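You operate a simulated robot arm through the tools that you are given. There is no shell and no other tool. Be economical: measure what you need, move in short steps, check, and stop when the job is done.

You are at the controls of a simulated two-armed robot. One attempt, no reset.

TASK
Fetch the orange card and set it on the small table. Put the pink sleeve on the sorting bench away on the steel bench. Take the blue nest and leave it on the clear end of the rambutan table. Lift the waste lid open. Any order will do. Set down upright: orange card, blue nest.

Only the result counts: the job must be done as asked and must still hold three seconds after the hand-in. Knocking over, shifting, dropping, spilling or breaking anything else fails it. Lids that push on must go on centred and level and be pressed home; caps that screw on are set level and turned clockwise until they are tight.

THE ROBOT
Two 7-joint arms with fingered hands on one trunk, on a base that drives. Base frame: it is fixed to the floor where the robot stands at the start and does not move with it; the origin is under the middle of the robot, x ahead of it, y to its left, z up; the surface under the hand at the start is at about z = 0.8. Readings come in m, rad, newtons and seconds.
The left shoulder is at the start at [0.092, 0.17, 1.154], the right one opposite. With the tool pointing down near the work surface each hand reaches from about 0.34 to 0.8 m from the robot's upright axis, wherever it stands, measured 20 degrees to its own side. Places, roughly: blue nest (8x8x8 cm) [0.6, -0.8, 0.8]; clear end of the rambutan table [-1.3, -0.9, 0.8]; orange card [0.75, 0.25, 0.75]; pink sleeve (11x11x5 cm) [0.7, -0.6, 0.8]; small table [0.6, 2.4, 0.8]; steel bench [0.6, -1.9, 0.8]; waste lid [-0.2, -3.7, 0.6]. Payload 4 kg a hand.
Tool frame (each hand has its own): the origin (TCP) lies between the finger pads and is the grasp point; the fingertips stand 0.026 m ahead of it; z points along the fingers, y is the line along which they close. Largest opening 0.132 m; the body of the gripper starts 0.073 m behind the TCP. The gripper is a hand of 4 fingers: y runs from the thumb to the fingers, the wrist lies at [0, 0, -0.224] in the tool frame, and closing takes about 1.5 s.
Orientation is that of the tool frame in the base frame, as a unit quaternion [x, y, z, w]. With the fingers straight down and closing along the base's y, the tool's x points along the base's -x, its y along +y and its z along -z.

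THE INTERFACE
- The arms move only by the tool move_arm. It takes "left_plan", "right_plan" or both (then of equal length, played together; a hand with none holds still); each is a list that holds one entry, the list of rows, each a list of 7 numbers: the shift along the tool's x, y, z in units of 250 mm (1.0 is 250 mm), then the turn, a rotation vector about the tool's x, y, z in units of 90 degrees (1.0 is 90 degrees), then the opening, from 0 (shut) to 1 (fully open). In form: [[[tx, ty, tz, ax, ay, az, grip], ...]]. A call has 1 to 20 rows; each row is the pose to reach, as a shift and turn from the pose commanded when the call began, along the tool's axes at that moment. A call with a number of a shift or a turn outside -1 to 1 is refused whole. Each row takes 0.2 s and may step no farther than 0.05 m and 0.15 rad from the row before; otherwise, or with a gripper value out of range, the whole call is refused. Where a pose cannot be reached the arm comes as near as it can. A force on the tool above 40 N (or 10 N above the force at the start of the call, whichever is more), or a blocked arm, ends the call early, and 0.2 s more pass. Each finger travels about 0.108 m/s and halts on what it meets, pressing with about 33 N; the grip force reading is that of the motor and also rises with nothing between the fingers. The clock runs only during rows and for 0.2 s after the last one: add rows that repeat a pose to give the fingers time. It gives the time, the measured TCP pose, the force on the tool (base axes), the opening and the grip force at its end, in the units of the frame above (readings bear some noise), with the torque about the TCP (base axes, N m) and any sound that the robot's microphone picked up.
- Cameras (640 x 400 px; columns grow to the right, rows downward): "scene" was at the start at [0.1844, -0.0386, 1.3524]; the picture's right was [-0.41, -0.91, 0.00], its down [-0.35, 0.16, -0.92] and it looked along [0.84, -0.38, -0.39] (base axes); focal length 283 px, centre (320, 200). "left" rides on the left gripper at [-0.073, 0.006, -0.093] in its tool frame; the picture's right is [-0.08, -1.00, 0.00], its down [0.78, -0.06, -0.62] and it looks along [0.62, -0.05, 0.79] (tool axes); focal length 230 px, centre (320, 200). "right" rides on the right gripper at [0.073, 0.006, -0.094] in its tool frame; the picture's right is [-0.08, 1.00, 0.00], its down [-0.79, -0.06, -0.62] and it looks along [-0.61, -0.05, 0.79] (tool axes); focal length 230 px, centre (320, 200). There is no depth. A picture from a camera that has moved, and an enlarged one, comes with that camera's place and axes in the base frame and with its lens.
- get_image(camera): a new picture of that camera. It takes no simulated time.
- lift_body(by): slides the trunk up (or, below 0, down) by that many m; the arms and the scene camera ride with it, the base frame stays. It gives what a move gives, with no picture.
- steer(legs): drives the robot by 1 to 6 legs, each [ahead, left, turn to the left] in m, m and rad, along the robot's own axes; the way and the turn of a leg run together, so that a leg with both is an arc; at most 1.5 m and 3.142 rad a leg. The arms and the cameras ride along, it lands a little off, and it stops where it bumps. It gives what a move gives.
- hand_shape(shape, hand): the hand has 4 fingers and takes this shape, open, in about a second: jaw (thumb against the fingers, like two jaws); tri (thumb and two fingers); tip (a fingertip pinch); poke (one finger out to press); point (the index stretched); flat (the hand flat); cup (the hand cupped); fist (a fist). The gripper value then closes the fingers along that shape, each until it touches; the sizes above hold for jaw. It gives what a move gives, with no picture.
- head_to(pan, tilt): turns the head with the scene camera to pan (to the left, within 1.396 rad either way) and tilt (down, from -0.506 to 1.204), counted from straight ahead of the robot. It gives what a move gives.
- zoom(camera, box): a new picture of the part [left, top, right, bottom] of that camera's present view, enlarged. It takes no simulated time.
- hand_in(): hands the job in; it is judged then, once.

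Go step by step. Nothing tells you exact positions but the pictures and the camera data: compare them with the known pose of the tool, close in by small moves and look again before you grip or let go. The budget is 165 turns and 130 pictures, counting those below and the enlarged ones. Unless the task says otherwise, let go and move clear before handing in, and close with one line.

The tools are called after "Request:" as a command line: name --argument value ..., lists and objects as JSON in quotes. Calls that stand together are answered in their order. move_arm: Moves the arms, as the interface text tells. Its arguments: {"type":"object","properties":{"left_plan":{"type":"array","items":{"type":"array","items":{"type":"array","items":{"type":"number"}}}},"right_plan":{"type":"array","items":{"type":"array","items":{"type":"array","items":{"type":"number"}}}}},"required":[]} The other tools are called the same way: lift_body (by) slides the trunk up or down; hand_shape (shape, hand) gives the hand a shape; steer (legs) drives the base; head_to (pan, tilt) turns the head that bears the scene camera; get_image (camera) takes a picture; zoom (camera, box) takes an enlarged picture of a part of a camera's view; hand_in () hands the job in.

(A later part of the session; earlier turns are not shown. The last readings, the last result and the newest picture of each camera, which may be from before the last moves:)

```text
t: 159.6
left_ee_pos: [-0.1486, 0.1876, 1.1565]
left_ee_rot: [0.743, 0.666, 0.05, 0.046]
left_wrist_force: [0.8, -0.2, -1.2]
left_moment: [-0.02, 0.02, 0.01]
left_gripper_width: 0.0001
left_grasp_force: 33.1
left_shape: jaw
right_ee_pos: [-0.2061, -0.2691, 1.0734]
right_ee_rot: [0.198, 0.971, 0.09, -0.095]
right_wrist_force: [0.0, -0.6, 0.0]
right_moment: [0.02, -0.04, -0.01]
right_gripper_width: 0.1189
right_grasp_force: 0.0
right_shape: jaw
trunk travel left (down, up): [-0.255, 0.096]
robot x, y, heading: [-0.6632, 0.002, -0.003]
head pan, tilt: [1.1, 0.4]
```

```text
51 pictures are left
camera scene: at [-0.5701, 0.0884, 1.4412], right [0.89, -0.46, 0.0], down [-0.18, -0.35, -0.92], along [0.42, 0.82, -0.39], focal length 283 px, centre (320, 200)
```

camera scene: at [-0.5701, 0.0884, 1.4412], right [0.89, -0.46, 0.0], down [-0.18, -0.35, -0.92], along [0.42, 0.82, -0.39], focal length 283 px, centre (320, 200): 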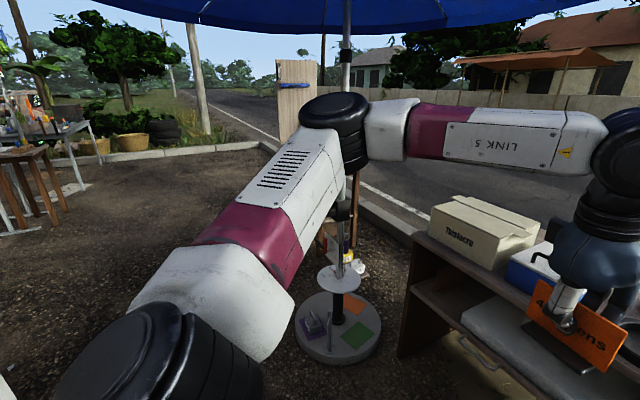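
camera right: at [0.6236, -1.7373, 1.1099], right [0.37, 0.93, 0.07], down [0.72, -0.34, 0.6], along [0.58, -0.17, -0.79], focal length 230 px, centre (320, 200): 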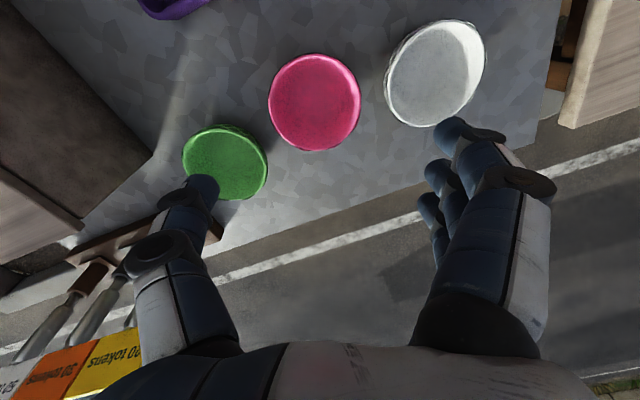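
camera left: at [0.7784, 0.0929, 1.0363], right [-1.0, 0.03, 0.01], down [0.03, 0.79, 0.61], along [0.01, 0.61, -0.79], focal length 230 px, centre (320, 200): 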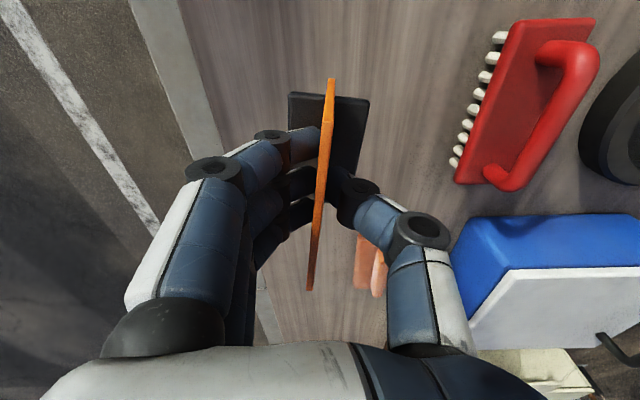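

The umbrella pole stands near (0.12, 1.2), so I pass behind it, then look at the small table.

Request:
steer --legs '[[-0.1, 0, 0], [0, 1.1, 0], [0, 1.05, 0]]'

Request:
head_to --pan -0.05 --tilt 0.45

Request:
head_to --pan -0.05 --tilt 0.45

Request:
get_image --camera "scene"

```text
t: 179.6
left_ee_pos: [-0.2446, 2.3544, 1.1566]
left_ee_rot: [0.745, 0.664, 0.048, 0.046]
left_wrist_force: [0.6, 0.0, -1.2]
left_moment: [0.02, 0.0, -0.01]
left_gripper_width: 0.0
left_grasp_force: 32.8
left_shape: jaw
right_ee_pos: [-0.3041, 1.895, 1.0733]
right_ee_rot: [0.2, 0.971, 0.091, -0.095]
right_wrist_force: [0.2, 0.8, 0.4]
right_moment: [-0.01, 0.01, 0.01]
right_gripper_width: 0.1188
right_grasp_force: 0.1
right_shape: jaw
trunk travel left (down, up): [-0.255, 0.096]
robot x, y, heading: [-0.7564, 2.1738, -0.004]
head pan, tilt: [1.1, 0.4]
```

```text
t: 180.9
left_ee_pos: [-0.2445, 2.3524, 1.1572]
left_ee_rot: [0.744, 0.665, 0.049, 0.045]
left_wrist_force: [-0.2, 0.1, -1.7]
left_moment: [-0.01, 0.0, 0.01]
left_gripper_width: 0.0001
left_grasp_force: 33.0
left_shape: jaw
right_ee_pos: [-0.304, 1.8951, 1.0738]
right_ee_rot: [0.2, 0.971, 0.09, -0.095]
right_wrist_force: [-0.4, 0.1, 0.1]
right_moment: [0.01, -0.01, -0.01]
right_gripper_width: 0.1187
right_grasp_force: 0.0
right_shape: jaw
trunk travel left (down, up): [-0.255, 0.096]
robot x, y, heading: [-0.7609, 2.1759, -0.008]
head pan, tilt: [-0.051, 0.45]
```

```text
t: 181.5
left_ee_pos: [-0.2436, 2.3535, 1.157]
left_ee_rot: [0.745, 0.664, 0.049, 0.045]
left_wrist_force: [0.9, -0.6, -0.8]
left_moment: [-0.03, -0.01, 0.01]
left_gripper_width: 0.0
left_grasp_force: 32.9
left_shape: jaw
right_ee_pos: [-0.3044, 1.8971, 1.0732]
right_ee_rot: [0.2, 0.971, 0.09, -0.094]
right_wrist_force: [-0.8, -0.5, -0.6]
right_moment: [0.01, 0.01, 0.0]
right_gripper_width: 0.1187
right_grasp_force: 0.1
right_shape: jaw
trunk travel left (down, up): [-0.255, 0.096]
robot x, y, heading: [-0.7566, 2.174, -0.006]
head pan, tilt: [-0.051, 0.45]
```

```text
50 pictures are left
camera scene: at [-0.6173, 2.1683, 1.4365], right [-0.06, -1.0, 0.0], down [-0.43, 0.02, -0.9], along [0.9, -0.05, -0.44], focal length 283 px, centre (320, 200)
```

scene: 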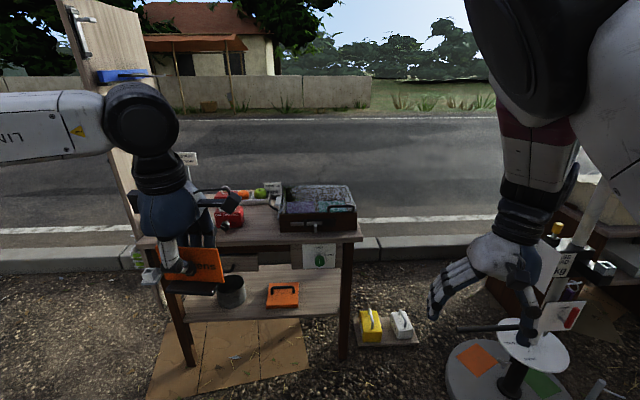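

The small table is ahead; my hand hides its left part. I step left to see it whole.

Request:
steer --legs '[[0.1, 0.35, -0.15]]'

Request:
head_to --pan -0.1 --tilt 0.5

Request:
get_image --camera "scene"

```text
t: 185.2
left_ee_pos: [-0.0919, 2.6096, 1.1566]
left_ee_rot: [0.795, 0.603, 0.045, 0.05]
left_wrist_force: [0.8, -0.1, -0.1]
left_moment: [-0.02, 0.01, 0.0]
left_gripper_width: 0.0003
left_grasp_force: 33.4
left_shape: jaw
right_ee_pos: [-0.2235, 2.1673, 1.0731]
right_ee_rot: [0.276, 0.952, 0.098, -0.087]
right_wrist_force: [-0.1, -0.2, -0.8]
right_moment: [0.02, 0.01, 0.01]
right_gripper_width: 0.1185
right_grasp_force: 0.0
right_shape: jaw
trunk travel left (down, up): [-0.255, 0.096]
robot x, y, heading: [-0.6276, 2.5124, -0.167]
head pan, tilt: [-0.051, 0.45]
```

```text
t: 185.8
left_ee_pos: [-0.092, 2.6102, 1.1564]
left_ee_rot: [0.795, 0.603, 0.045, 0.05]
left_wrist_force: [-0.1, -0.1, -0.3]
left_moment: [-0.01, 0.02, 0.0]
left_gripper_width: 0.0
left_grasp_force: 32.7
left_shape: jaw
right_ee_pos: [-0.2233, 2.1671, 1.0725]
right_ee_rot: [0.276, 0.952, 0.098, -0.086]
right_wrist_force: [-0.3, -0.1, 0.0]
right_moment: [0.01, 0.01, 0.01]
right_gripper_width: 0.1188
right_grasp_force: 0.0
right_shape: jaw
trunk travel left (down, up): [-0.255, 0.096]
robot x, y, heading: [-0.6277, 2.5129, -0.157]
head pan, tilt: [-0.099, 0.499]
```

```text
49 pictures are left
camera scene: at [-0.4918, 2.4809, 1.4321], right [-0.26, -0.97, 0.0], down [-0.46, 0.12, -0.88], along [0.85, -0.23, -0.48], focal length 283 px, centre (320, 200)
```

scene: 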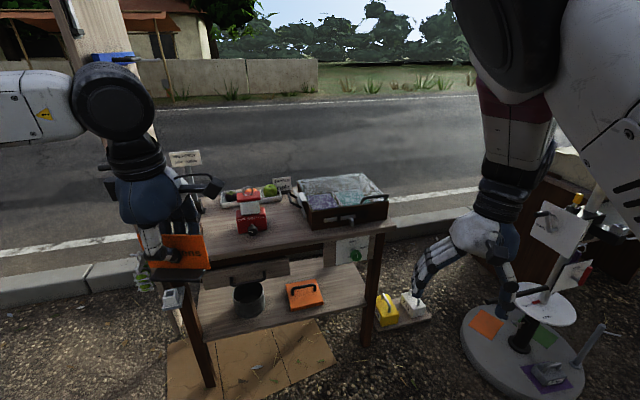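

Request:
zoom --camera "scene" --box '[130, 140, 410, 315]'

```text
2.29 times, centred on (270, 228) of scene
camera zoom: at [-0.4918, 2.4809, 1.4321], right [-0.26, -0.97, 0.0], down [-0.46, 0.12, -0.88], along [0.85, -0.23, -0.48], focal length 646 px, centre (434, 137)
```

zoom: 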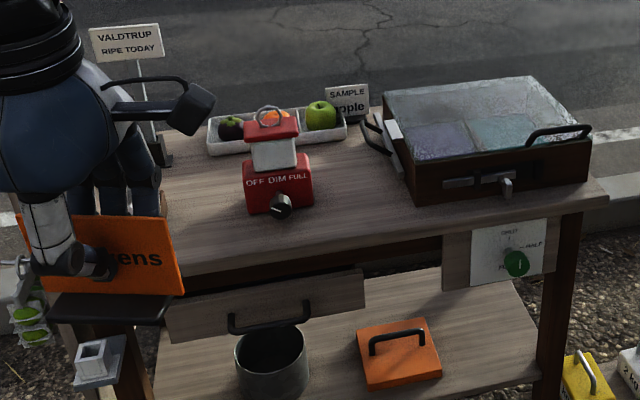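

There's clear room on the front-left of the table. I level the card, straighten up and drive closer to view it from the hand camera.

Request:
move_arm --left_plan '[[[0, 0, 0, 0.042, -0.005, 0, 0], [0, 0, 0, 0.083, -0.009, 0, 0], [0, 0, 0, 0.083, -0.009, 0, 0]]]'

Request:
steer --legs '[[0, 0, 0.162], [0.44, -0.1, 0]]'

Request:
get_image --camera "left"

Request:
get_image --camera "scene"

```text
t: 186.6
left_ee_pos: [-0.0922, 2.6106, 1.1568]
left_ee_rot: [0.797, 0.605, 0.0, 0.002]
left_wrist_force: [-0.9, 0.2, -0.4]
left_moment: [-0.02, -0.01, -0.05]
left_gripper_width: 0.0003
left_grasp_force: 33.5
left_shape: jaw
right_ee_pos: [-0.2237, 2.1669, 1.0732]
right_ee_rot: [0.275, 0.952, 0.099, -0.087]
right_wrist_force: [-0.5, -0.6, 0.6]
right_moment: [0.0, 0.01, 0.02]
right_gripper_width: 0.1186
right_grasp_force: 0.1
right_shape: jaw
trunk travel left (down, up): [-0.255, 0.096]
robot x, y, heading: [-0.6284, 2.5123, -0.169]
head pan, tilt: [-0.099, 0.499]
```

```text
t: 190.0
left_ee_pos: [0.3261, 2.592, 1.1548]
left_ee_rot: [0.746, 0.666, 0.0, 0.002]
left_wrist_force: [0.7, -0.8, -1.4]
left_moment: [-0.02, -0.01, 0.0]
left_gripper_width: 0.0
left_grasp_force: 33.4
left_shape: jaw
right_ee_pos: [0.2674, 2.1335, 1.0733]
right_ee_rot: [0.199, 0.971, 0.09, -0.095]
right_wrist_force: [-0.1, 0.1, 0.0]
right_moment: [-0.03, -0.02, -0.02]
right_gripper_width: 0.119
right_grasp_force: 0.1
right_shape: jaw
trunk travel left (down, up): [-0.255, 0.096]
robot x, y, heading: [-0.1875, 2.415, -0.003]
head pan, tilt: [-0.099, 0.499]
```

```text
47 pictures are left
camera left: at [0.3232, 2.5187, 1.2498], right [-1.0, 0.04, 0.0], down [0.03, 0.79, 0.62], along [0.02, 0.61, -0.79], focal length 230 px, centre (320, 200)
```

left: 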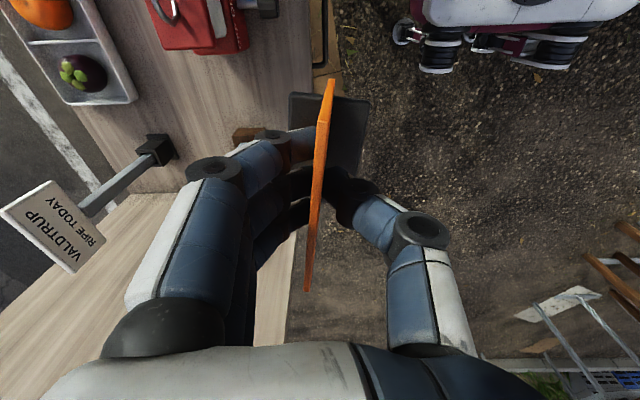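

```text
46 pictures are left
camera scene: at [-0.0475, 2.4009, 1.432], right [-0.1, -0.99, 0.0], down [-0.48, 0.05, -0.88], along [0.87, -0.09, -0.48], focal length 283 px, centre (320, 200)
```

scene: 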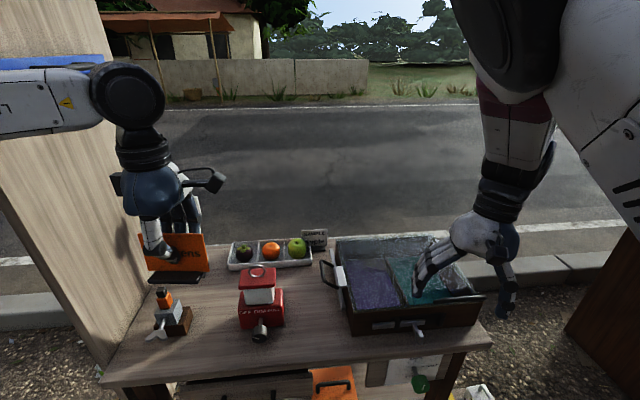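

Objects mapped: a block at (0.44, 2.70), the lamp at (0.48, 2.50), a sign base at (0.66, 2.71). A clear spot is (0.55, 2.64). I drive in and extend.

Request:
steer --legs '[[0.13, 0.045, 0]]'

Request:
move_arm --left_plan '[[[0, 0.15, 0, 0, 0, 0, 0], [0, 0.3, 0, 0, 0, 0, 0], [0, 0.37, 0, 0, 0, 0, 0], [0, 0.37, 0.15, 0, 0, 0, 0], [0, 0.37, 0.3, 0, 0, 0, 0], [0, 0.37, 0.3, 0, 0, 0, 0]]]'

Request:
get_image --camera "left"

Request:
get_image --camera "scene"

```text
t: 191.3
left_ee_pos: [0.457, 2.6349, 1.1562]
left_ee_rot: [0.746, 0.666, 0.0, 0.001]
left_wrist_force: [-0.3, -0.4, -0.3]
left_moment: [-0.04, 0.0, -0.04]
left_gripper_width: 0.0001
left_grasp_force: 33.5
left_shape: jaw
right_ee_pos: [0.396, 2.1771, 1.072]
right_ee_rot: [0.2, 0.971, 0.09, -0.095]
right_wrist_force: [-0.1, 1.3, -0.5]
right_moment: [0.06, 0.05, 0.04]
right_gripper_width: 0.1187
right_grasp_force: 0.1
right_shape: jaw
trunk travel left (down, up): [-0.255, 0.096]
robot x, y, heading: [-0.0588, 2.4569, -0.004]
head pan, tilt: [-0.099, 0.499]
```

```text
t: 192.7
left_ee_pos: [0.5479, 2.6245, 1.0799]
left_ee_rot: [0.746, 0.666, 0.0, 0.002]
left_wrist_force: [0.9, 0.6, -0.7]
left_moment: [0.0, -0.01, -0.02]
left_gripper_width: 0.0001
left_grasp_force: 32.8
left_shape: jaw
right_ee_pos: [0.3959, 2.1769, 1.0734]
right_ee_rot: [0.2, 0.971, 0.091, -0.094]
right_wrist_force: [0.7, 0.3, 0.3]
right_moment: [-0.01, -0.01, 0.03]
right_gripper_width: 0.1186
right_grasp_force: 0.1
right_shape: jaw
trunk travel left (down, up): [-0.255, 0.096]
robot x, y, heading: [-0.0598, 2.4565, -0.01]
head pan, tilt: [-0.099, 0.499]
```

```text
45 pictures are left
camera left: at [0.5444, 2.5523, 1.1739], right [-1.0, 0.04, 0.0], down [0.03, 0.79, 0.62], along [0.02, 0.61, -0.79], focal length 230 px, centre (320, 200)
```

left: 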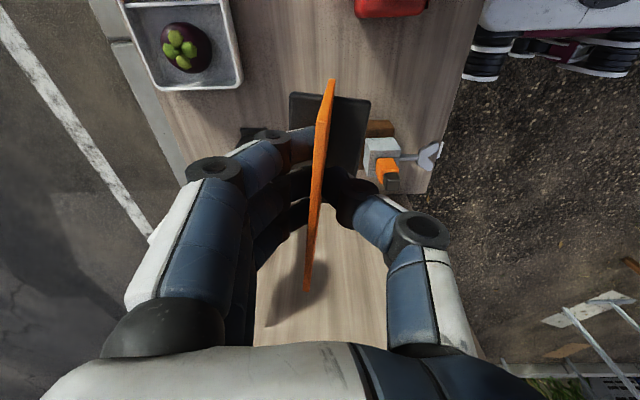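

```text
44 pictures are left
camera scene: at [0.0818, 2.4456, 1.432], right [-0.11, -0.99, 0.0], down [-0.48, 0.05, -0.88], along [0.87, -0.09, -0.48], focal length 283 px, centre (320, 200)
```

scene: 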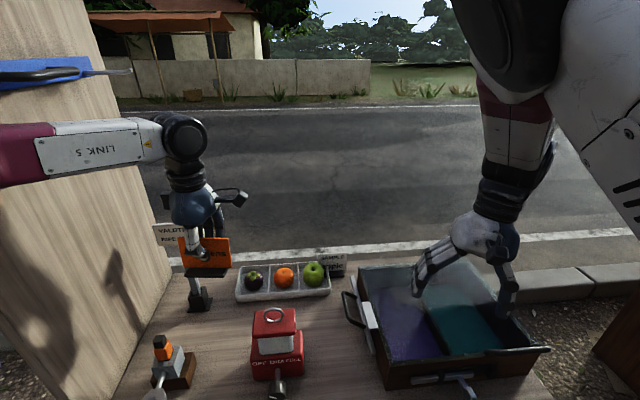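

The card is over the clear spot. I go down to just above the table and check.

Request:
move_arm --left_plan '[[[0, -0.02, 0.15, 0, 0, 0, 0], [0, -0.032, 0.3, 0, 0, 0, 0], [0, -0.032, 0.45, 0, 0, 0, 0], [0, -0.032, 0.58, 0, 0, 0, 0], [0, -0.032, 0.68, 0, 0, 0, 0], [0, -0.032, 0.68, 0, 0, 0, 0]]]'

Request:
get_image --camera "left"

Request:
zoom --camera "scene" --box '[120, 200, 340, 400]'

```text
t: 194.1
left_ee_pos: [0.5401, 2.626, 0.9124]
left_ee_rot: [0.746, 0.666, 0.001, 0.001]
left_wrist_force: [-0.3, -0.3, 0.9]
left_moment: [-0.02, 0.03, -0.01]
left_gripper_width: 0.0
left_grasp_force: 32.9
left_shape: jaw
right_ee_pos: [0.3961, 2.176, 1.0729]
right_ee_rot: [0.2, 0.971, 0.091, -0.094]
right_wrist_force: [0.1, 0.2, -0.6]
right_moment: [0.03, -0.03, -0.03]
right_gripper_width: 0.1187
right_grasp_force: 0.1
right_shape: jaw
trunk travel left (down, up): [-0.255, 0.096]
robot x, y, heading: [-0.0612, 2.455, -0.0]
head pan, tilt: [-0.099, 0.499]
```

```text
43 pictures are left
camera left: at [0.5364, 2.5524, 1.0048], right [-1.0, 0.04, 0.0], down [0.03, 0.79, 0.62], along [0.02, 0.61, -0.79], focal length 230 px, centre (320, 200)
```

left: 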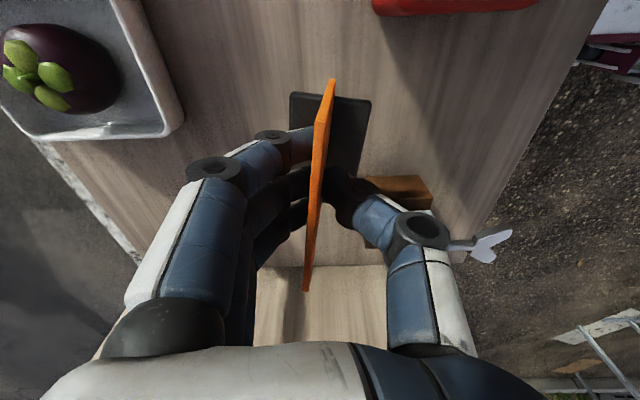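

```text
2.00 times, centred on (230, 300) of scene
camera zoom: at [0.0816, 2.4453, 1.4321], right [-0.1, -0.99, 0.0], down [-0.48, 0.05, -0.88], along [0.87, -0.09, -0.48], focal length 566 px, centre (500, 0)
```

zoom: 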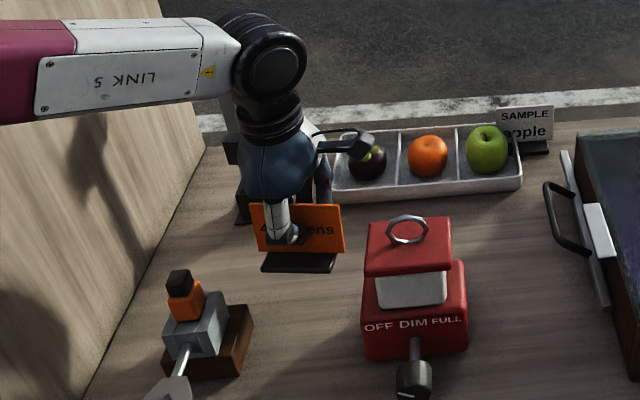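

All clear around. I lower slowly to contact.

Request:
move_arm --left_plan '[[[0, 0, 0.06, 0, 0, 0, 0], [0, 0, 0.12, 0, 0, 0, 0], [0, 0, 0.16, 0, 0, 0, 0], [0, 0, 0.18, 0, 0, 0, 0], [0, 0, 0.192, 0, 0, 0, 0], [0, 0, 0.204, 0, 0, 0, 0], [0, 0, 0.216, 0, 0, 0, 0], [0, 0, 0.224, 0, 0, 0, 0]]]'

Request:
zoom --camera "scene" --box '[180, 250, 340, 350]'

```text
t: 195.9
left_ee_pos: [0.5395, 2.6246, 0.856]
left_ee_rot: [0.747, 0.665, 0.0, 0.002]
left_wrist_force: [-3.6, 1.1, 9.2]
left_moment: [-0.04, -0.01, 0.01]
left_gripper_width: 0.0001
left_grasp_force: 33.1
left_shape: jaw
right_ee_pos: [0.3946, 2.1767, 1.0742]
right_ee_rot: [0.2, 0.971, 0.091, -0.094]
right_wrist_force: [-0.5, 0.6, 0.4]
right_moment: [0.01, 0.0, -0.01]
right_gripper_width: 0.1187
right_grasp_force: 0.1
right_shape: jaw
trunk travel left (down, up): [-0.255, 0.096]
robot x, y, heading: [-0.0592, 2.4575, -0.002]
head pan, tilt: [-0.099, 0.499]
```

```text
4.00 times, centred on (260, 300) of scene
camera zoom: at [0.0802, 2.4451, 1.4324], right [-0.1, -0.99, 0.0], down [-0.48, 0.05, -0.88], along [0.87, -0.09, -0.48], focal length 1131 px, centre (560, -200)
```

zoom: 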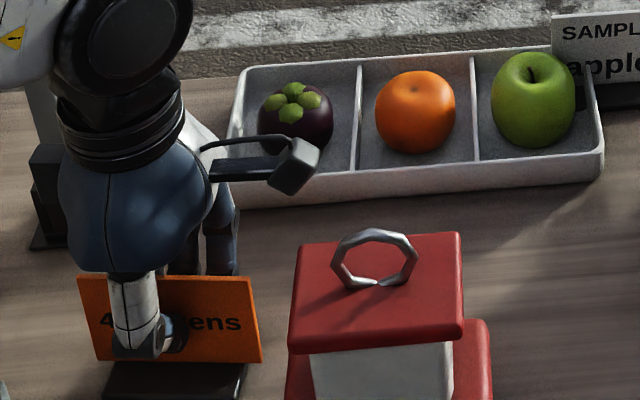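

Contact at about the expected height (9 N). I open gently.

Request:
move_arm --left_plan '[[[0, 0, -0.004, 0, 0, 0, 0.06], [0, 0, -0.004, 0, 0, 0, 0.12], [0, 0, -0.004, 0, 0, 0, 0.2], [0, 0, -0.004, 0, 0, 0, 0.28], [0, 0, -0.004, 0, 0, 0, 0.36], [0, 0, -0.004, 0, 0, 0, 0.44], [0, 0, -0.004, 0, 0, 0, 0.44]]]'

Request:
get_image --camera "left"

Request:
zoom --camera "scene" --box '[140, 250, 300, 350]'

```text
t: 197.5
left_ee_pos: [0.5396, 2.626, 0.8564]
left_ee_rot: [0.746, 0.666, 0.0, 0.002]
left_wrist_force: [-0.4, 0.2, -0.1]
left_moment: [0.03, -0.01, 0.0]
left_gripper_width: 0.0572
left_grasp_force: 0.1
left_shape: jaw
right_ee_pos: [0.3962, 2.1754, 1.0744]
right_ee_rot: [0.2, 0.971, 0.091, -0.094]
right_wrist_force: [0.3, 0.7, -0.1]
right_moment: [-0.02, 0.05, -0.01]
right_gripper_width: 0.119
right_grasp_force: 0.1
right_shape: jaw
trunk travel left (down, up): [-0.255, 0.096]
robot x, y, heading: [-0.0613, 2.4562, -0.003]
head pan, tilt: [-0.099, 0.499]
```

```text
40 pictures are left
camera left: at [0.5367, 2.5525, 0.9499], right [-1.0, 0.04, 0.0], down [0.03, 0.79, 0.62], along [0.02, 0.61, -0.79], focal length 230 px, centre (320, 200)
```

left: 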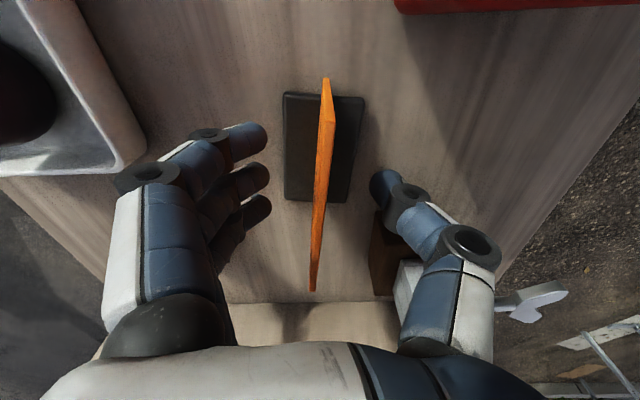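

```text
4.00 times, centred on (220, 300) of scene
camera zoom: at [0.0816, 2.4452, 1.4321], right [-0.1, -0.99, 0.0], down [-0.48, 0.05, -0.88], along [0.87, -0.09, -0.48], focal length 1131 px, centre (720, -200)
```

zoom: 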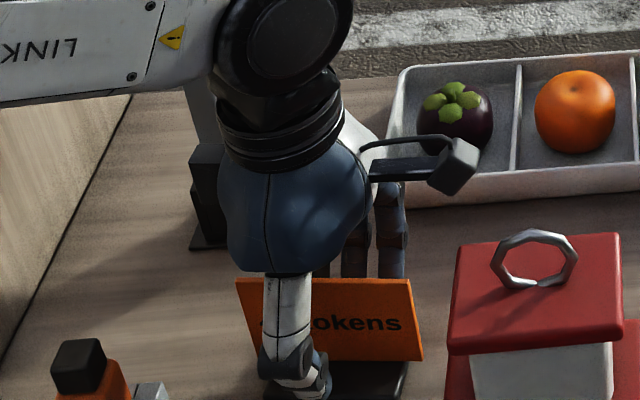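

Card stands upright and free. I rise straight up and back off.

Request:
move_arm --left_plan '[[[0, 0, -0.08, 0, 0, 0, 0.44], [0, 0, -0.2, 0, 0, 0, 0.44], [0, 0, -0.35, 0, 0, 0, 0.44], [0, 0, -0.5, 0, 0, 0, 0.44], [0, 0, -0.65, 0, 0, 0, 0.44], [0, 0, -0.8, 0, 0, 0, 0.44], [0, 0, -0.95, 0, 0, 0, 0.44]]]'

Request:
steer --legs '[[-0.35, 0, 0]]'

Request:
get_image --camera "scene"

```text
t: 199.1
left_ee_pos: [0.5389, 2.627, 1.0942]
left_ee_rot: [0.746, 0.666, 0.001, 0.0]
left_wrist_force: [1.0, -0.6, 0.6]
left_moment: [-0.03, 0.02, 0.0]
left_gripper_width: 0.0578
left_grasp_force: 0.0
left_shape: jaw
right_ee_pos: [0.3944, 2.1771, 1.0739]
right_ee_rot: [0.201, 0.971, 0.091, -0.094]
right_wrist_force: [0.4, -0.4, 0.9]
right_moment: [0.02, 0.02, -0.04]
right_gripper_width: 0.1189
right_grasp_force: 0.0
right_shape: jaw
trunk travel left (down, up): [-0.255, 0.096]
robot x, y, heading: [-0.0567, 2.4571, -0.005]
head pan, tilt: [-0.099, 0.499]
```

```text
t: 201.4
left_ee_pos: [0.1883, 2.6272, 1.0932]
left_ee_rot: [0.745, 0.667, 0.0, 0.002]
left_wrist_force: [0.1, -0.6, -0.2]
left_moment: [0.0, -0.03, 0.01]
left_gripper_width: 0.0575
left_grasp_force: 0.1
left_shape: jaw
right_ee_pos: [0.0429, 2.1787, 1.074]
right_ee_rot: [0.199, 0.971, 0.091, -0.095]
right_wrist_force: [-0.3, 0.6, 0.4]
right_moment: [0.01, 0.02, 0.01]
right_gripper_width: 0.1188
right_grasp_force: 0.1
right_shape: jaw
trunk travel left (down, up): [-0.255, 0.096]
robot x, y, heading: [-0.4115, 2.4569, -0.001]
head pan, tilt: [-0.099, 0.499]
```

```text
38 pictures are left
camera scene: at [-0.2714, 2.4472, 1.4321], right [-0.1, -0.99, 0.0], down [-0.48, 0.05, -0.88], along [0.87, -0.09, -0.48], focal length 283 px, centre (320, 200)
```

scene: 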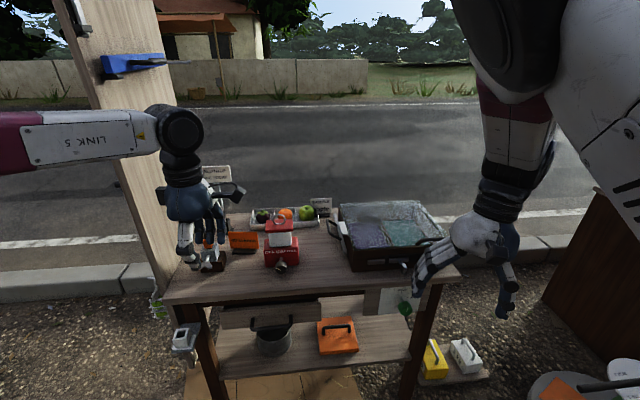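

The card stands well on the small table. Now to the waste bin: I tuck in the left arm, drive back past the umbrella and down the lane to the right.

Request:
move_arm --left_plan '[[[0, -0.15, -0.05, 0, 0, 0, 0.44], [0, -0.3, -0.1, 0, 0, 0, 0.44], [0, -0.45, -0.15, 0, 0, 0, 0.44], [0, -0.55, -0.2, 0, 0, 0, 0.44]]]'

Request:
steer --legs '[[-0.33, 0, 0], [0, -1.2, 0], [0, -0.9, 0], [0.25, -0.9, 0], [0, -1.2, 0], [0, 0, -1.4]]'

Request:
head_to --pan 0 --tilt 0.4

Request:
head_to --pan 0 --tilt 0.4

Request:
get_image --camera "scene"

```text
t: 202.4
left_ee_pos: [0.0497, 2.6451, 1.1445]
left_ee_rot: [0.746, 0.666, 0.0, 0.002]
left_wrist_force: [-0.2, 0.4, -0.4]
left_moment: [0.0, -0.02, -0.02]
left_gripper_width: 0.0576
left_grasp_force: 0.2
left_shape: jaw
right_ee_pos: [0.0435, 2.1776, 1.0725]
right_ee_rot: [0.2, 0.971, 0.092, -0.094]
right_wrist_force: [0.6, -1.1, 0.3]
right_moment: [-0.04, 0.0, -0.02]
right_gripper_width: 0.1185
right_grasp_force: 0.0
right_shape: jaw
trunk travel left (down, up): [-0.255, 0.096]
robot x, y, heading: [-0.4105, 2.4554, -0.005]
head pan, tilt: [-0.099, 0.499]
```

```text
t: 244.5
left_ee_pos: [-0.1744, -2.1626, 1.1447]
left_ee_rot: [0.999, 0.043, -0.001, 0.001]
left_wrist_force: [0.2, 0.5, 0.4]
left_moment: [0.02, -0.06, 0.0]
left_gripper_width: 0.0575
left_grasp_force: 0.0
left_shape: jaw
right_ee_pos: [-0.6333, -2.2475, 1.0739]
right_ee_rot: [0.769, 0.625, 0.131, -0.015]
right_wrist_force: [0.9, -0.4, 0.2]
right_moment: [-0.01, 0.02, 0.0]
right_gripper_width: 0.1185
right_grasp_force: 0.1
right_shape: jaw
trunk travel left (down, up): [-0.255, 0.096]
robot x, y, heading: [-0.4485, -1.7494, -1.375]
head pan, tilt: [-0.099, 0.499]
```

```text
t: 245.2
left_ee_pos: [-0.1763, -2.1621, 1.1438]
left_ee_rot: [0.999, 0.043, 0.0, 0.0]
left_wrist_force: [0.1, -0.2, -0.6]
left_moment: [-0.01, -0.01, 0.01]
left_gripper_width: 0.0574
left_grasp_force: 0.0
left_shape: jaw
right_ee_pos: [-0.6345, -2.2471, 1.0741]
right_ee_rot: [0.77, 0.625, 0.13, -0.015]
right_wrist_force: [-0.3, 0.4, 0.4]
right_moment: [-0.01, 0.03, 0.0]
right_gripper_width: 0.1188
right_grasp_force: 0.0
right_shape: jaw
trunk travel left (down, up): [-0.255, 0.096]
robot x, y, heading: [-0.4524, -1.7471, -1.379]
head pan, tilt: [0.0, 0.4]
```

```text
t: 245.8
left_ee_pos: [-0.175, -2.1632, 1.1443]
left_ee_rot: [0.999, 0.042, -0.001, 0.001]
left_wrist_force: [0.9, 0.0, 0.1]
left_moment: [-0.02, -0.01, -0.03]
left_gripper_width: 0.0577
left_grasp_force: 0.1
left_shape: jaw
right_ee_pos: [-0.6329, -2.2479, 1.0734]
right_ee_rot: [0.77, 0.624, 0.13, -0.016]
right_wrist_force: [0.3, 0.7, 0.0]
right_moment: [-0.01, 0.03, -0.01]
right_gripper_width: 0.1189
right_grasp_force: 0.0
right_shape: jaw
trunk travel left (down, up): [-0.255, 0.096]
robot x, y, heading: [-0.4503, -1.7477, -1.374]
head pan, tilt: [0.0, 0.4]
```

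```text
37 pictures are left
camera scene: at [-0.4226, -1.8869, 1.4412], right [-0.98, -0.19, 0.0], down [-0.07, 0.38, -0.92], along [0.18, -0.9, -0.39], focal length 283 px, centre (320, 200)
```

scene: 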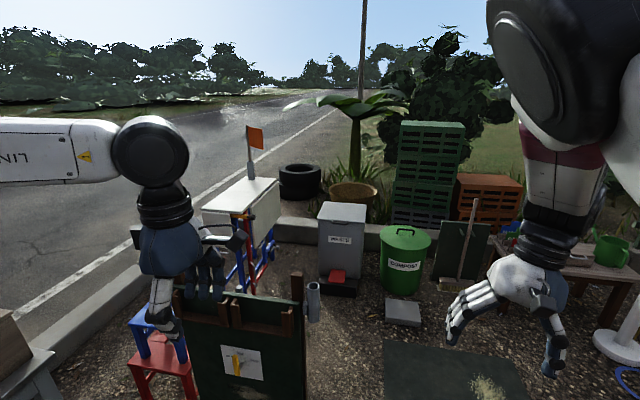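

I see a grey WASTE bin with a flat lid, and a green COMPOST bin beside it. Zooming on the waste bin.

Request:
zoom --camera "scene" --box '[290, 185, 450, 305]'

```text
3.33 times, centred on (370, 245) of scene
camera zoom: at [-0.4226, -1.8869, 1.4412], right [-0.98, -0.19, 0.0], down [-0.07, 0.38, -0.92], along [0.18, -0.9, -0.39], focal length 943 px, centre (153, 50)
```

zoom: 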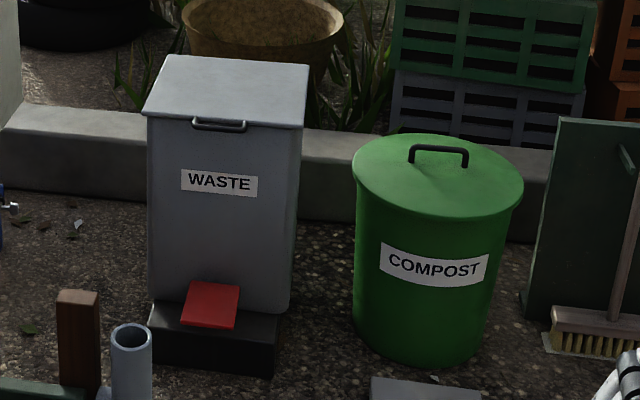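

The waste bin's lid front edge is at about y=-3.5, z≈0.59, x from -0.39 to -0.09, with a bar handle on the front. A chalkboard and a floor mat narrow the approach; I look lower.

Request:
head_to --pan 0 --tilt 0.75

Request:
head_to --pan 0 --tilt 0.75

Request:
get_image --camera "scene"

Request:
get_image --camera "left"

```text
t: 246.6
left_ee_pos: [-0.1758, -2.1636, 1.1438]
left_ee_rot: [0.999, 0.043, 0.0, 0.002]
left_wrist_force: [0.3, -0.3, 0.0]
left_moment: [-0.05, 0.01, 0.02]
left_gripper_width: 0.0574
left_grasp_force: 0.1
left_shape: jaw
right_ee_pos: [-0.6322, -2.248, 1.0747]
right_ee_rot: [0.77, 0.624, 0.13, -0.015]
right_wrist_force: [1.3, 0.3, 0.2]
right_moment: [0.01, -0.03, 0.01]
right_gripper_width: 0.1187
right_grasp_force: 0.0
right_shape: jaw
trunk travel left (down, up): [-0.255, 0.096]
robot x, y, heading: [-0.4498, -1.7505, -1.378]
head pan, tilt: [0.0, 0.75]
```

```text
t: 247.2
left_ee_pos: [-0.1748, -2.1618, 1.1425]
left_ee_rot: [0.999, 0.043, 0.0, 0.001]
left_wrist_force: [0.2, -0.2, 0.7]
left_moment: [-0.01, -0.02, 0.02]
left_gripper_width: 0.0576
left_grasp_force: 0.2
left_shape: jaw
right_ee_pos: [-0.6332, -2.2478, 1.0737]
right_ee_rot: [0.769, 0.625, 0.13, -0.015]
right_wrist_force: [0.4, 0.1, -0.1]
right_moment: [0.02, 0.03, -0.02]
right_gripper_width: 0.1188
right_grasp_force: 0.1
right_shape: jaw
trunk travel left (down, up): [-0.255, 0.096]
robot x, y, heading: [-0.4498, -1.7474, -1.373]
head pan, tilt: [0.0, 0.75]
```

```text
35 pictures are left
camera scene: at [-0.4244, -1.8773, 1.4101], right [-0.98, -0.19, 0.0], down [-0.13, 0.67, -0.73], along [0.14, -0.72, -0.68], focal length 283 px, centre (320, 200)
```

scene: 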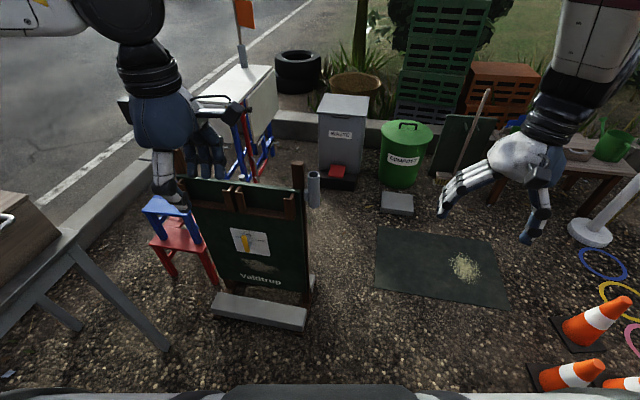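

```text
34 pictures are left
camera left: at [-0.2485, -2.174, 1.2368], right [-0.16, 0.99, 0.0], down [0.78, 0.13, 0.62], along [0.61, 0.1, -0.79], focal length 230 px, centre (320, 200)
```

left: 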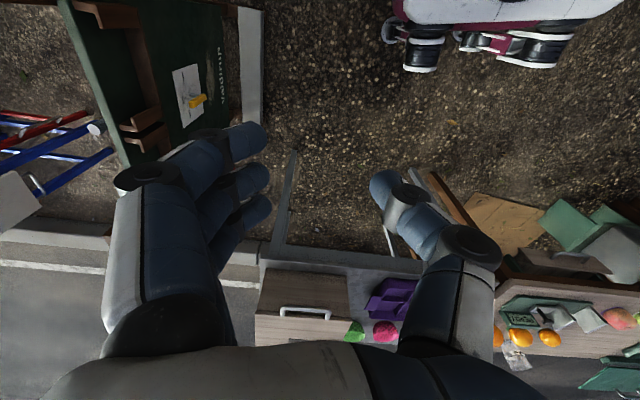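

The corridor between chalkboard (x > -0.23) and bin is passable at about x = -0.63. I square up and drive along it carefully.

Request:
steer --legs '[[0, 0, -0.196], [0, -0.19, 0], [0.55, 0, 0]]'

Request:
head_to --pan 0.2 --tilt 0.7

Request:
get_image --camera "scene"

```text
t: 253.0
left_ee_pos: [-0.4523, -2.7578, 1.1433]
left_ee_rot: [0.999, -0.054, -0.001, 0.001]
left_wrist_force: [-0.3, 0.3, -0.2]
left_moment: [0.0, -0.03, 0.0]
left_gripper_width: 0.0573
left_grasp_force: 0.1
left_shape: jaw
right_ee_pos: [-0.9178, -2.7536, 1.0732]
right_ee_rot: [0.827, 0.546, 0.132, -0.003]
right_wrist_force: [0.3, -0.2, -0.2]
right_moment: [0.0, 0.01, -0.03]
right_gripper_width: 0.1185
right_grasp_force: 0.1
right_shape: jaw
trunk travel left (down, up): [-0.255, 0.096]
robot x, y, heading: [-0.6416, -2.2948, -1.577]
head pan, tilt: [0.0, 0.75]
```

```text
t: 253.7
left_ee_pos: [-0.4526, -2.7562, 1.1449]
left_ee_rot: [0.999, -0.054, -0.001, 0.001]
left_wrist_force: [-0.2, -0.2, -0.4]
left_moment: [0.01, 0.02, -0.01]
left_gripper_width: 0.0574
left_grasp_force: 0.1
left_shape: jaw
right_ee_pos: [-0.9188, -2.7523, 1.0727]
right_ee_rot: [0.827, 0.547, 0.131, -0.002]
right_wrist_force: [0.2, 0.1, -0.2]
right_moment: [0.02, 0.0, -0.02]
right_gripper_width: 0.1187
right_grasp_force: 0.1
right_shape: jaw
trunk travel left (down, up): [-0.255, 0.096]
robot x, y, heading: [-0.6404, -2.2977, -1.569]
head pan, tilt: [0.201, 0.7]
```

```text
33 pictures are left
camera scene: at [-0.6247, -2.4296, 1.4143], right [-0.98, -0.2, 0.0], down [-0.13, 0.63, -0.76], along [0.15, -0.75, -0.64], focal length 283 px, centre (320, 200)
```

scene: 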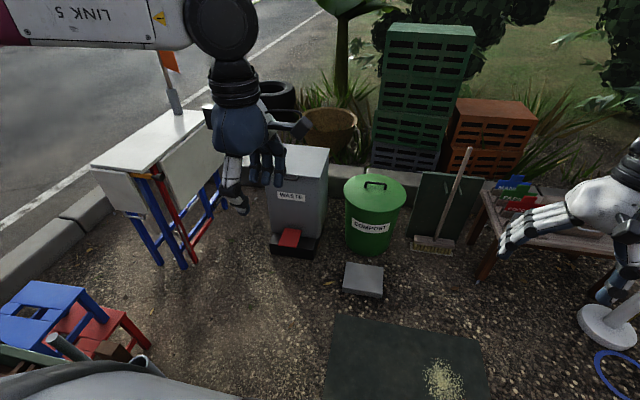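

I continue forward to about y = -2.9, watching for a bump.

Request:
steer --legs '[[0.58, 0.03, 0]]'

Request:
head_to --pan 0.55 --tilt 0.8

Request:
get_image --camera "scene"

```text
t: 257.0
left_ee_pos: [-0.4241, -3.3308, 1.1441]
left_ee_rot: [0.998, -0.055, -0.001, 0.001]
left_wrist_force: [-0.9, -0.4, 0.7]
left_moment: [-0.01, -0.04, -0.02]
left_gripper_width: 0.0577
left_grasp_force: 0.0
left_shape: jaw
right_ee_pos: [-0.8898, -3.3261, 1.0742]
right_ee_rot: [0.827, 0.547, 0.131, -0.002]
right_wrist_force: [0.7, 0.4, -0.4]
right_moment: [0.01, 0.01, 0.02]
right_gripper_width: 0.1186
right_grasp_force: 0.1
right_shape: jaw
trunk travel left (down, up): [-0.255, 0.096]
robot x, y, heading: [-0.6129, -2.868, -1.572]
head pan, tilt: [0.201, 0.7]
```

```text
t: 257.8
left_ee_pos: [-0.4238, -3.331, 1.1437]
left_ee_rot: [0.998, -0.055, -0.001, 0.001]
left_wrist_force: [-0.2, 0.4, -0.4]
left_moment: [-0.01, -0.01, 0.02]
left_gripper_width: 0.0574
left_grasp_force: 0.0
left_shape: jaw
right_ee_pos: [-0.8889, -3.3272, 1.0736]
right_ee_rot: [0.827, 0.547, 0.131, -0.002]
right_wrist_force: [-0.5, -0.2, 0.6]
right_moment: [0.01, 0.03, 0.04]
right_gripper_width: 0.1187
right_grasp_force: 0.0
right_shape: jaw
trunk travel left (down, up): [-0.255, 0.096]
robot x, y, heading: [-0.6112, -2.8675, -1.577]
head pan, tilt: [0.55, 0.799]
```

```text
32 pictures are left
camera scene: at [-0.5703, -2.9894, 1.4061], right [-0.85, -0.52, 0.0], down [-0.37, 0.61, -0.7], along [0.36, -0.6, -0.72], focal length 283 px, centre (320, 200)
```

scene: 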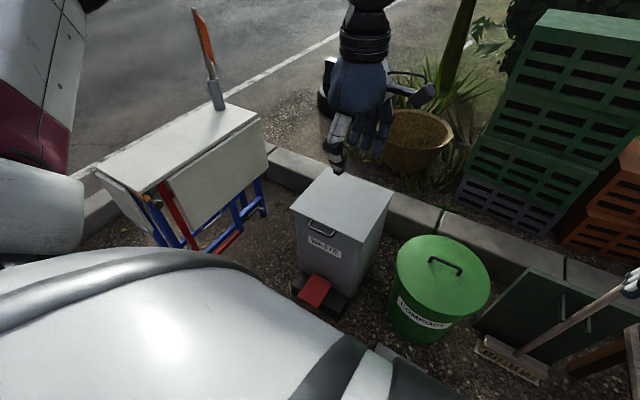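

Request:
zoom --camera "scene" --box '[275, 160, 405, 260]'

```text
4.00 times, centred on (340, 210) of scene
camera zoom: at [-0.5703, -2.9894, 1.4061], right [-0.85, -0.52, 0.0], down [-0.37, 0.61, -0.7], along [0.36, -0.6, -0.72], focal length 1131 px, centre (240, 160)
```

zoom: 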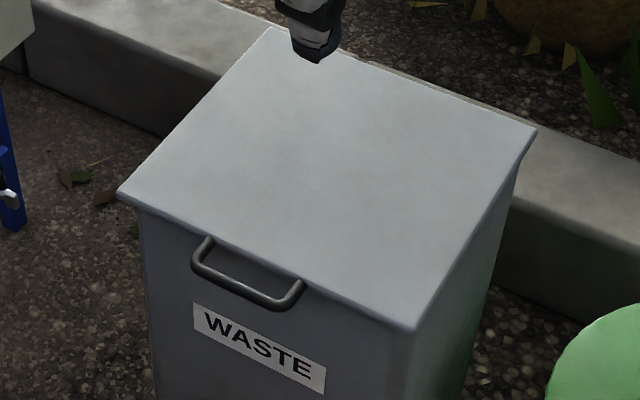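

The handle is a U-bar protruding ~3 cm from the lid's front edge: centre (-0.224, -3.56, 0.545). I'll hook it from below with a closed, horizontally pointing left hand. First I move the hand forward and turn it horizontal.

Request:
move_arm --left_plan '[[[0.15, 0.07, 0, 0, 0, 0, 0.3], [0.3, 0.14, 0, 0, 0, 0, 0.2], [0.45, 0.21, 0, 0, 0, 0, 0.1], [0.6, 0.28, 0, 0, 0, 0, 0], [0.75, 0.34, 0, 0, 0, 0, 0], [0.85, 0.39, 0, 0, 0, 0, 0]]]'

Request:
move_arm --left_plan '[[[0, 0, 0, -0.09, 0, 0, 0], [0, 0, 0, -0.18, 0, -0.01, 0], [0, 0, 0, -0.27, 0, -0.02, 0], [0, 0, 0, -0.36, 0, -0.03, 0], [0, 0, 0, -0.45, 0, -0.04, 0], [0, 0, 0, -0.54, 0, -0.05, 0], [0, 0, 0, -0.63, 0, -0.06, 0], [0, 0, 0, -0.72, 0, -0.07, 0], [0, 0, 0, -0.81, 0, -0.07, 0], [0, 0, 0, -0.9, 0, -0.07, 0], [0, 0, 0, -0.98, 0, -0.07, 0], [0, 0, 0, -0.98, 0, -0.07, 0]]]'

Request:
get_image --camera "scene"

```text
t: 259.2
left_ee_pos: [-0.2228, -3.4528, 1.1436]
left_ee_rot: [0.998, -0.055, 0.0, 0.001]
left_wrist_force: [1.1, 0.5, 0.9]
left_moment: [-0.02, 0.02, -0.02]
left_gripper_width: 0.0002
left_grasp_force: 32.8
left_shape: jaw
right_ee_pos: [-0.8899, -3.3265, 1.072]
right_ee_rot: [0.827, 0.547, 0.132, -0.003]
right_wrist_force: [0.6, 0.1, 0.0]
right_moment: [-0.01, 0.03, -0.03]
right_gripper_width: 0.1187
right_grasp_force: 0.1
right_shape: jaw
trunk travel left (down, up): [-0.255, 0.096]
robot x, y, heading: [-0.6129, -2.869, -1.573]
head pan, tilt: [0.55, 0.799]
```

```text
t: 261.8
left_ee_pos: [-0.2229, -3.4519, 1.1429]
left_ee_rot: [0.718, 0.011, -0.038, 0.695]
left_wrist_force: [-0.4, 0.3, 0.4]
left_moment: [0.02, -0.04, -0.03]
left_gripper_width: 0.0001
left_grasp_force: 32.9
left_shape: jaw
right_ee_pos: [-0.8886, -3.3267, 1.0733]
right_ee_rot: [0.827, 0.547, 0.131, -0.003]
right_wrist_force: [0.3, -0.4, 0.3]
right_moment: [-0.01, 0.0, 0.02]
right_gripper_width: 0.1186
right_grasp_force: 0.1
right_shape: jaw
trunk travel left (down, up): [-0.255, 0.096]
robot x, y, heading: [-0.6155, -2.8706, -1.57]
head pan, tilt: [0.55, 0.799]
```

```text
30 pictures are left
camera scene: at [-0.5702, -2.9891, 1.4061], right [-0.85, -0.52, 0.0], down [-0.37, 0.61, -0.7], along [0.36, -0.59, -0.72], focal length 283 px, centre (320, 200)
```

scene: 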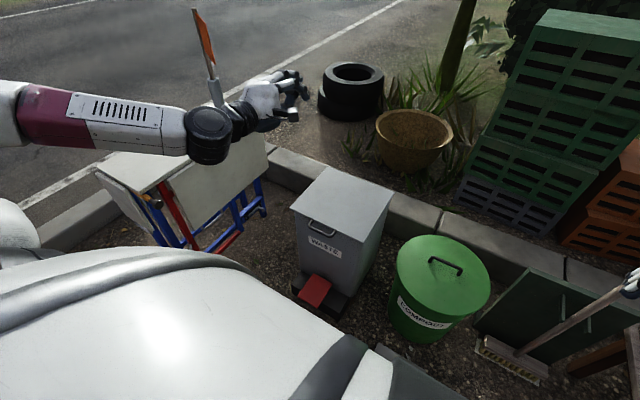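

The hand now points horizontally forward. I lower the trunk, then check.

Request:
lift_body --by -0.22

Request:
get_image --camera "scene"

```text
t: 264.2
left_ee_pos: [-0.2224, -3.4631, 0.8774]
left_ee_rot: [0.754, 0.013, -0.038, 0.655]
left_wrist_force: [0.2, -0.3, -0.1]
left_moment: [0.03, 0.0, -0.02]
left_gripper_width: 0.0
left_grasp_force: 33.4
left_shape: jaw
right_ee_pos: [-0.8927, -3.3291, 0.7875]
right_ee_rot: [0.831, 0.511, 0.208, -0.069]
right_wrist_force: [-0.2, -0.6, 0.3]
right_moment: [0.0, -0.01, 0.01]
right_gripper_width: 0.119
right_grasp_force: 0.1
right_shape: jaw
trunk travel left (down, up): [-0.035, 0.316]
robot x, y, heading: [-0.6118, -2.8682, -1.571]
head pan, tilt: [0.55, 0.799]
```

```text
29 pictures are left
camera scene: at [-0.5704, -3.1767, 1.1635], right [-0.85, -0.52, 0.0], down [-0.37, 0.61, -0.7], along [0.36, -0.6, -0.72], focal length 283 px, centre (320, 200)
```

scene: 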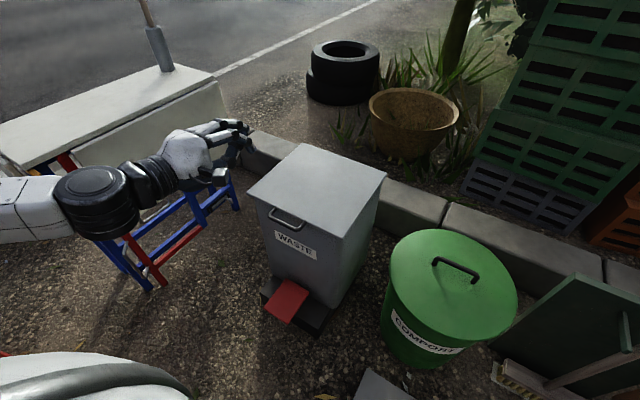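

The white table is farther than it looked (x > 0.6), so the way is clear. I lower the hand in front of the bin, keeping ~7 cm from the handle.

Request:
move_arm --left_plan '[[[0.014, -0.19, 0.026, -0.03, 0, 0, 0], [0.028, -0.38, 0.05, -0.06, 0, 0, 0], [0.042, -0.57, 0.075, -0.09, 0, 0, 0], [0.056, -0.76, 0.1, -0.1, 0, 0, 0], [0.07, -0.95, 0.125, -0.1, 0, 0, 0], [0.07, -0.95, 0.125, -0.1, 0, 0, 0]]]'

Request:
get_image --camera "scene"

```text
t: 265.6
left_ee_pos: [-0.2221, -3.4606, 0.6361]
left_ee_rot: [0.7, 0.016, -0.038, 0.713]
left_wrist_force: [0.2, -0.2, -0.5]
left_moment: [0.03, 0.02, -0.04]
left_gripper_width: 0.0
left_grasp_force: 33.4
left_shape: jaw
right_ee_pos: [-0.8924, -3.3307, 0.7897]
right_ee_rot: [0.83, 0.512, 0.208, -0.067]
right_wrist_force: [0.0, 0.5, 1.0]
right_moment: [0.01, 0.02, -0.01]
right_gripper_width: 0.1186
right_grasp_force: 0.1
right_shape: jaw
trunk travel left (down, up): [-0.035, 0.316]
robot x, y, heading: [-0.6115, -2.8729, -1.571]
head pan, tilt: [0.55, 0.799]
```

```text
28 pictures are left
camera scene: at [-0.5704, -3.1772, 1.1633], right [-0.85, -0.52, 0.0], down [-0.37, 0.61, -0.7], along [0.36, -0.59, -0.72], focal length 283 px, centre (320, 200)
```

scene: 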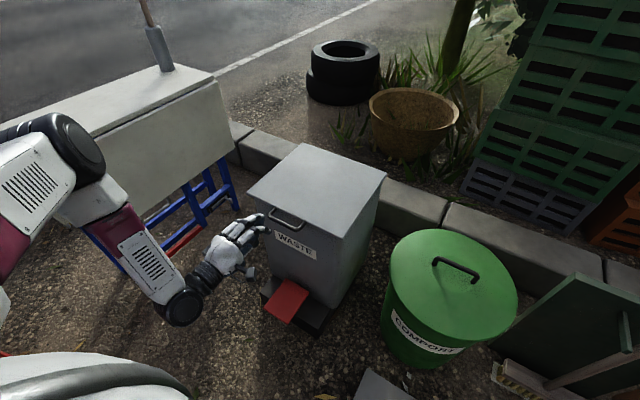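

Request:
move_arm --left_plan '[[[0.015, -0.18, 0, 0, 0, 0, 0], [0.03, -0.36, 0, 0, 0, 0, 0], [0.042, -0.54, 0, 0, 0, 0, 0], [0.042, -0.54, 0, 0, 0, 0, 0]]]'

Request:
get_image --camera "left"

Request:
zoom --camera "scene" --box '[170, 130, 400, 330]'

```text
t: 266.6
left_ee_pos: [-0.2211, -3.464, 0.5004]
left_ee_rot: [0.7, 0.017, -0.037, 0.713]
left_wrist_force: [0.0, 0.0, -0.6]
left_moment: [0.01, 0.03, -0.04]
left_gripper_width: 0.0
left_grasp_force: 32.9
left_shape: jaw
right_ee_pos: [-0.893, -3.3308, 0.7874]
right_ee_rot: [0.831, 0.511, 0.208, -0.068]
right_wrist_force: [0.6, -0.6, 0.6]
right_moment: [-0.02, -0.03, 0.0]
right_gripper_width: 0.1189
right_grasp_force: 0.0
right_shape: jaw
trunk travel left (down, up): [-0.035, 0.316]
robot x, y, heading: [-0.6116, -2.8728, -1.566]
head pan, tilt: [0.55, 0.799]
```

```text
27 pictures are left
camera left: at [-0.2911, -3.3672, 0.5093], right [-0.15, -0.01, -0.99], down [0.8, 0.59, -0.13], along [0.59, -0.81, -0.08], focal length 230 px, centre (320, 200)
```

left: 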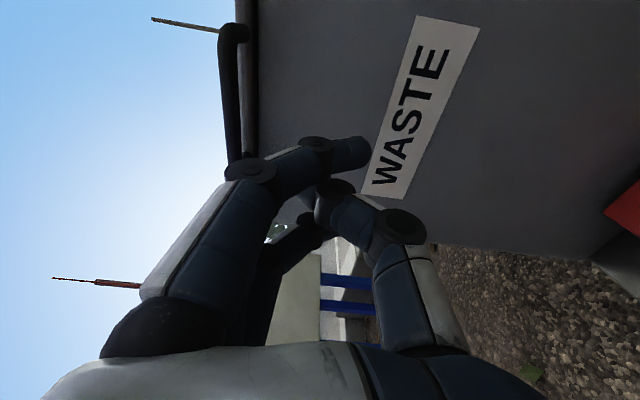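

```text
2.00 times, centred on (285, 230) of scene
camera zoom: at [-0.5704, -3.1773, 1.1632], right [-0.85, -0.52, 0.0], down [-0.37, 0.61, -0.7], along [0.36, -0.59, -0.72], focal length 566 px, centre (390, 140)
```

zoom: 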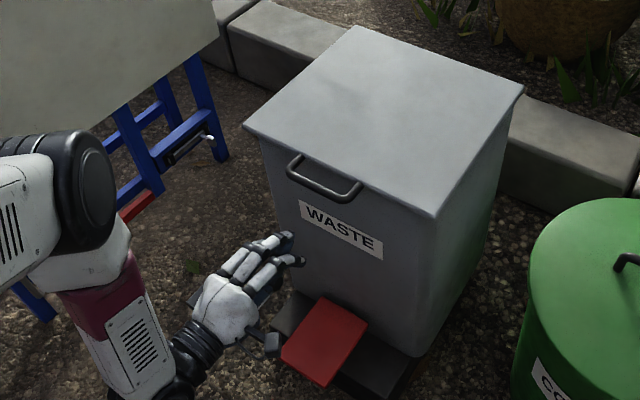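

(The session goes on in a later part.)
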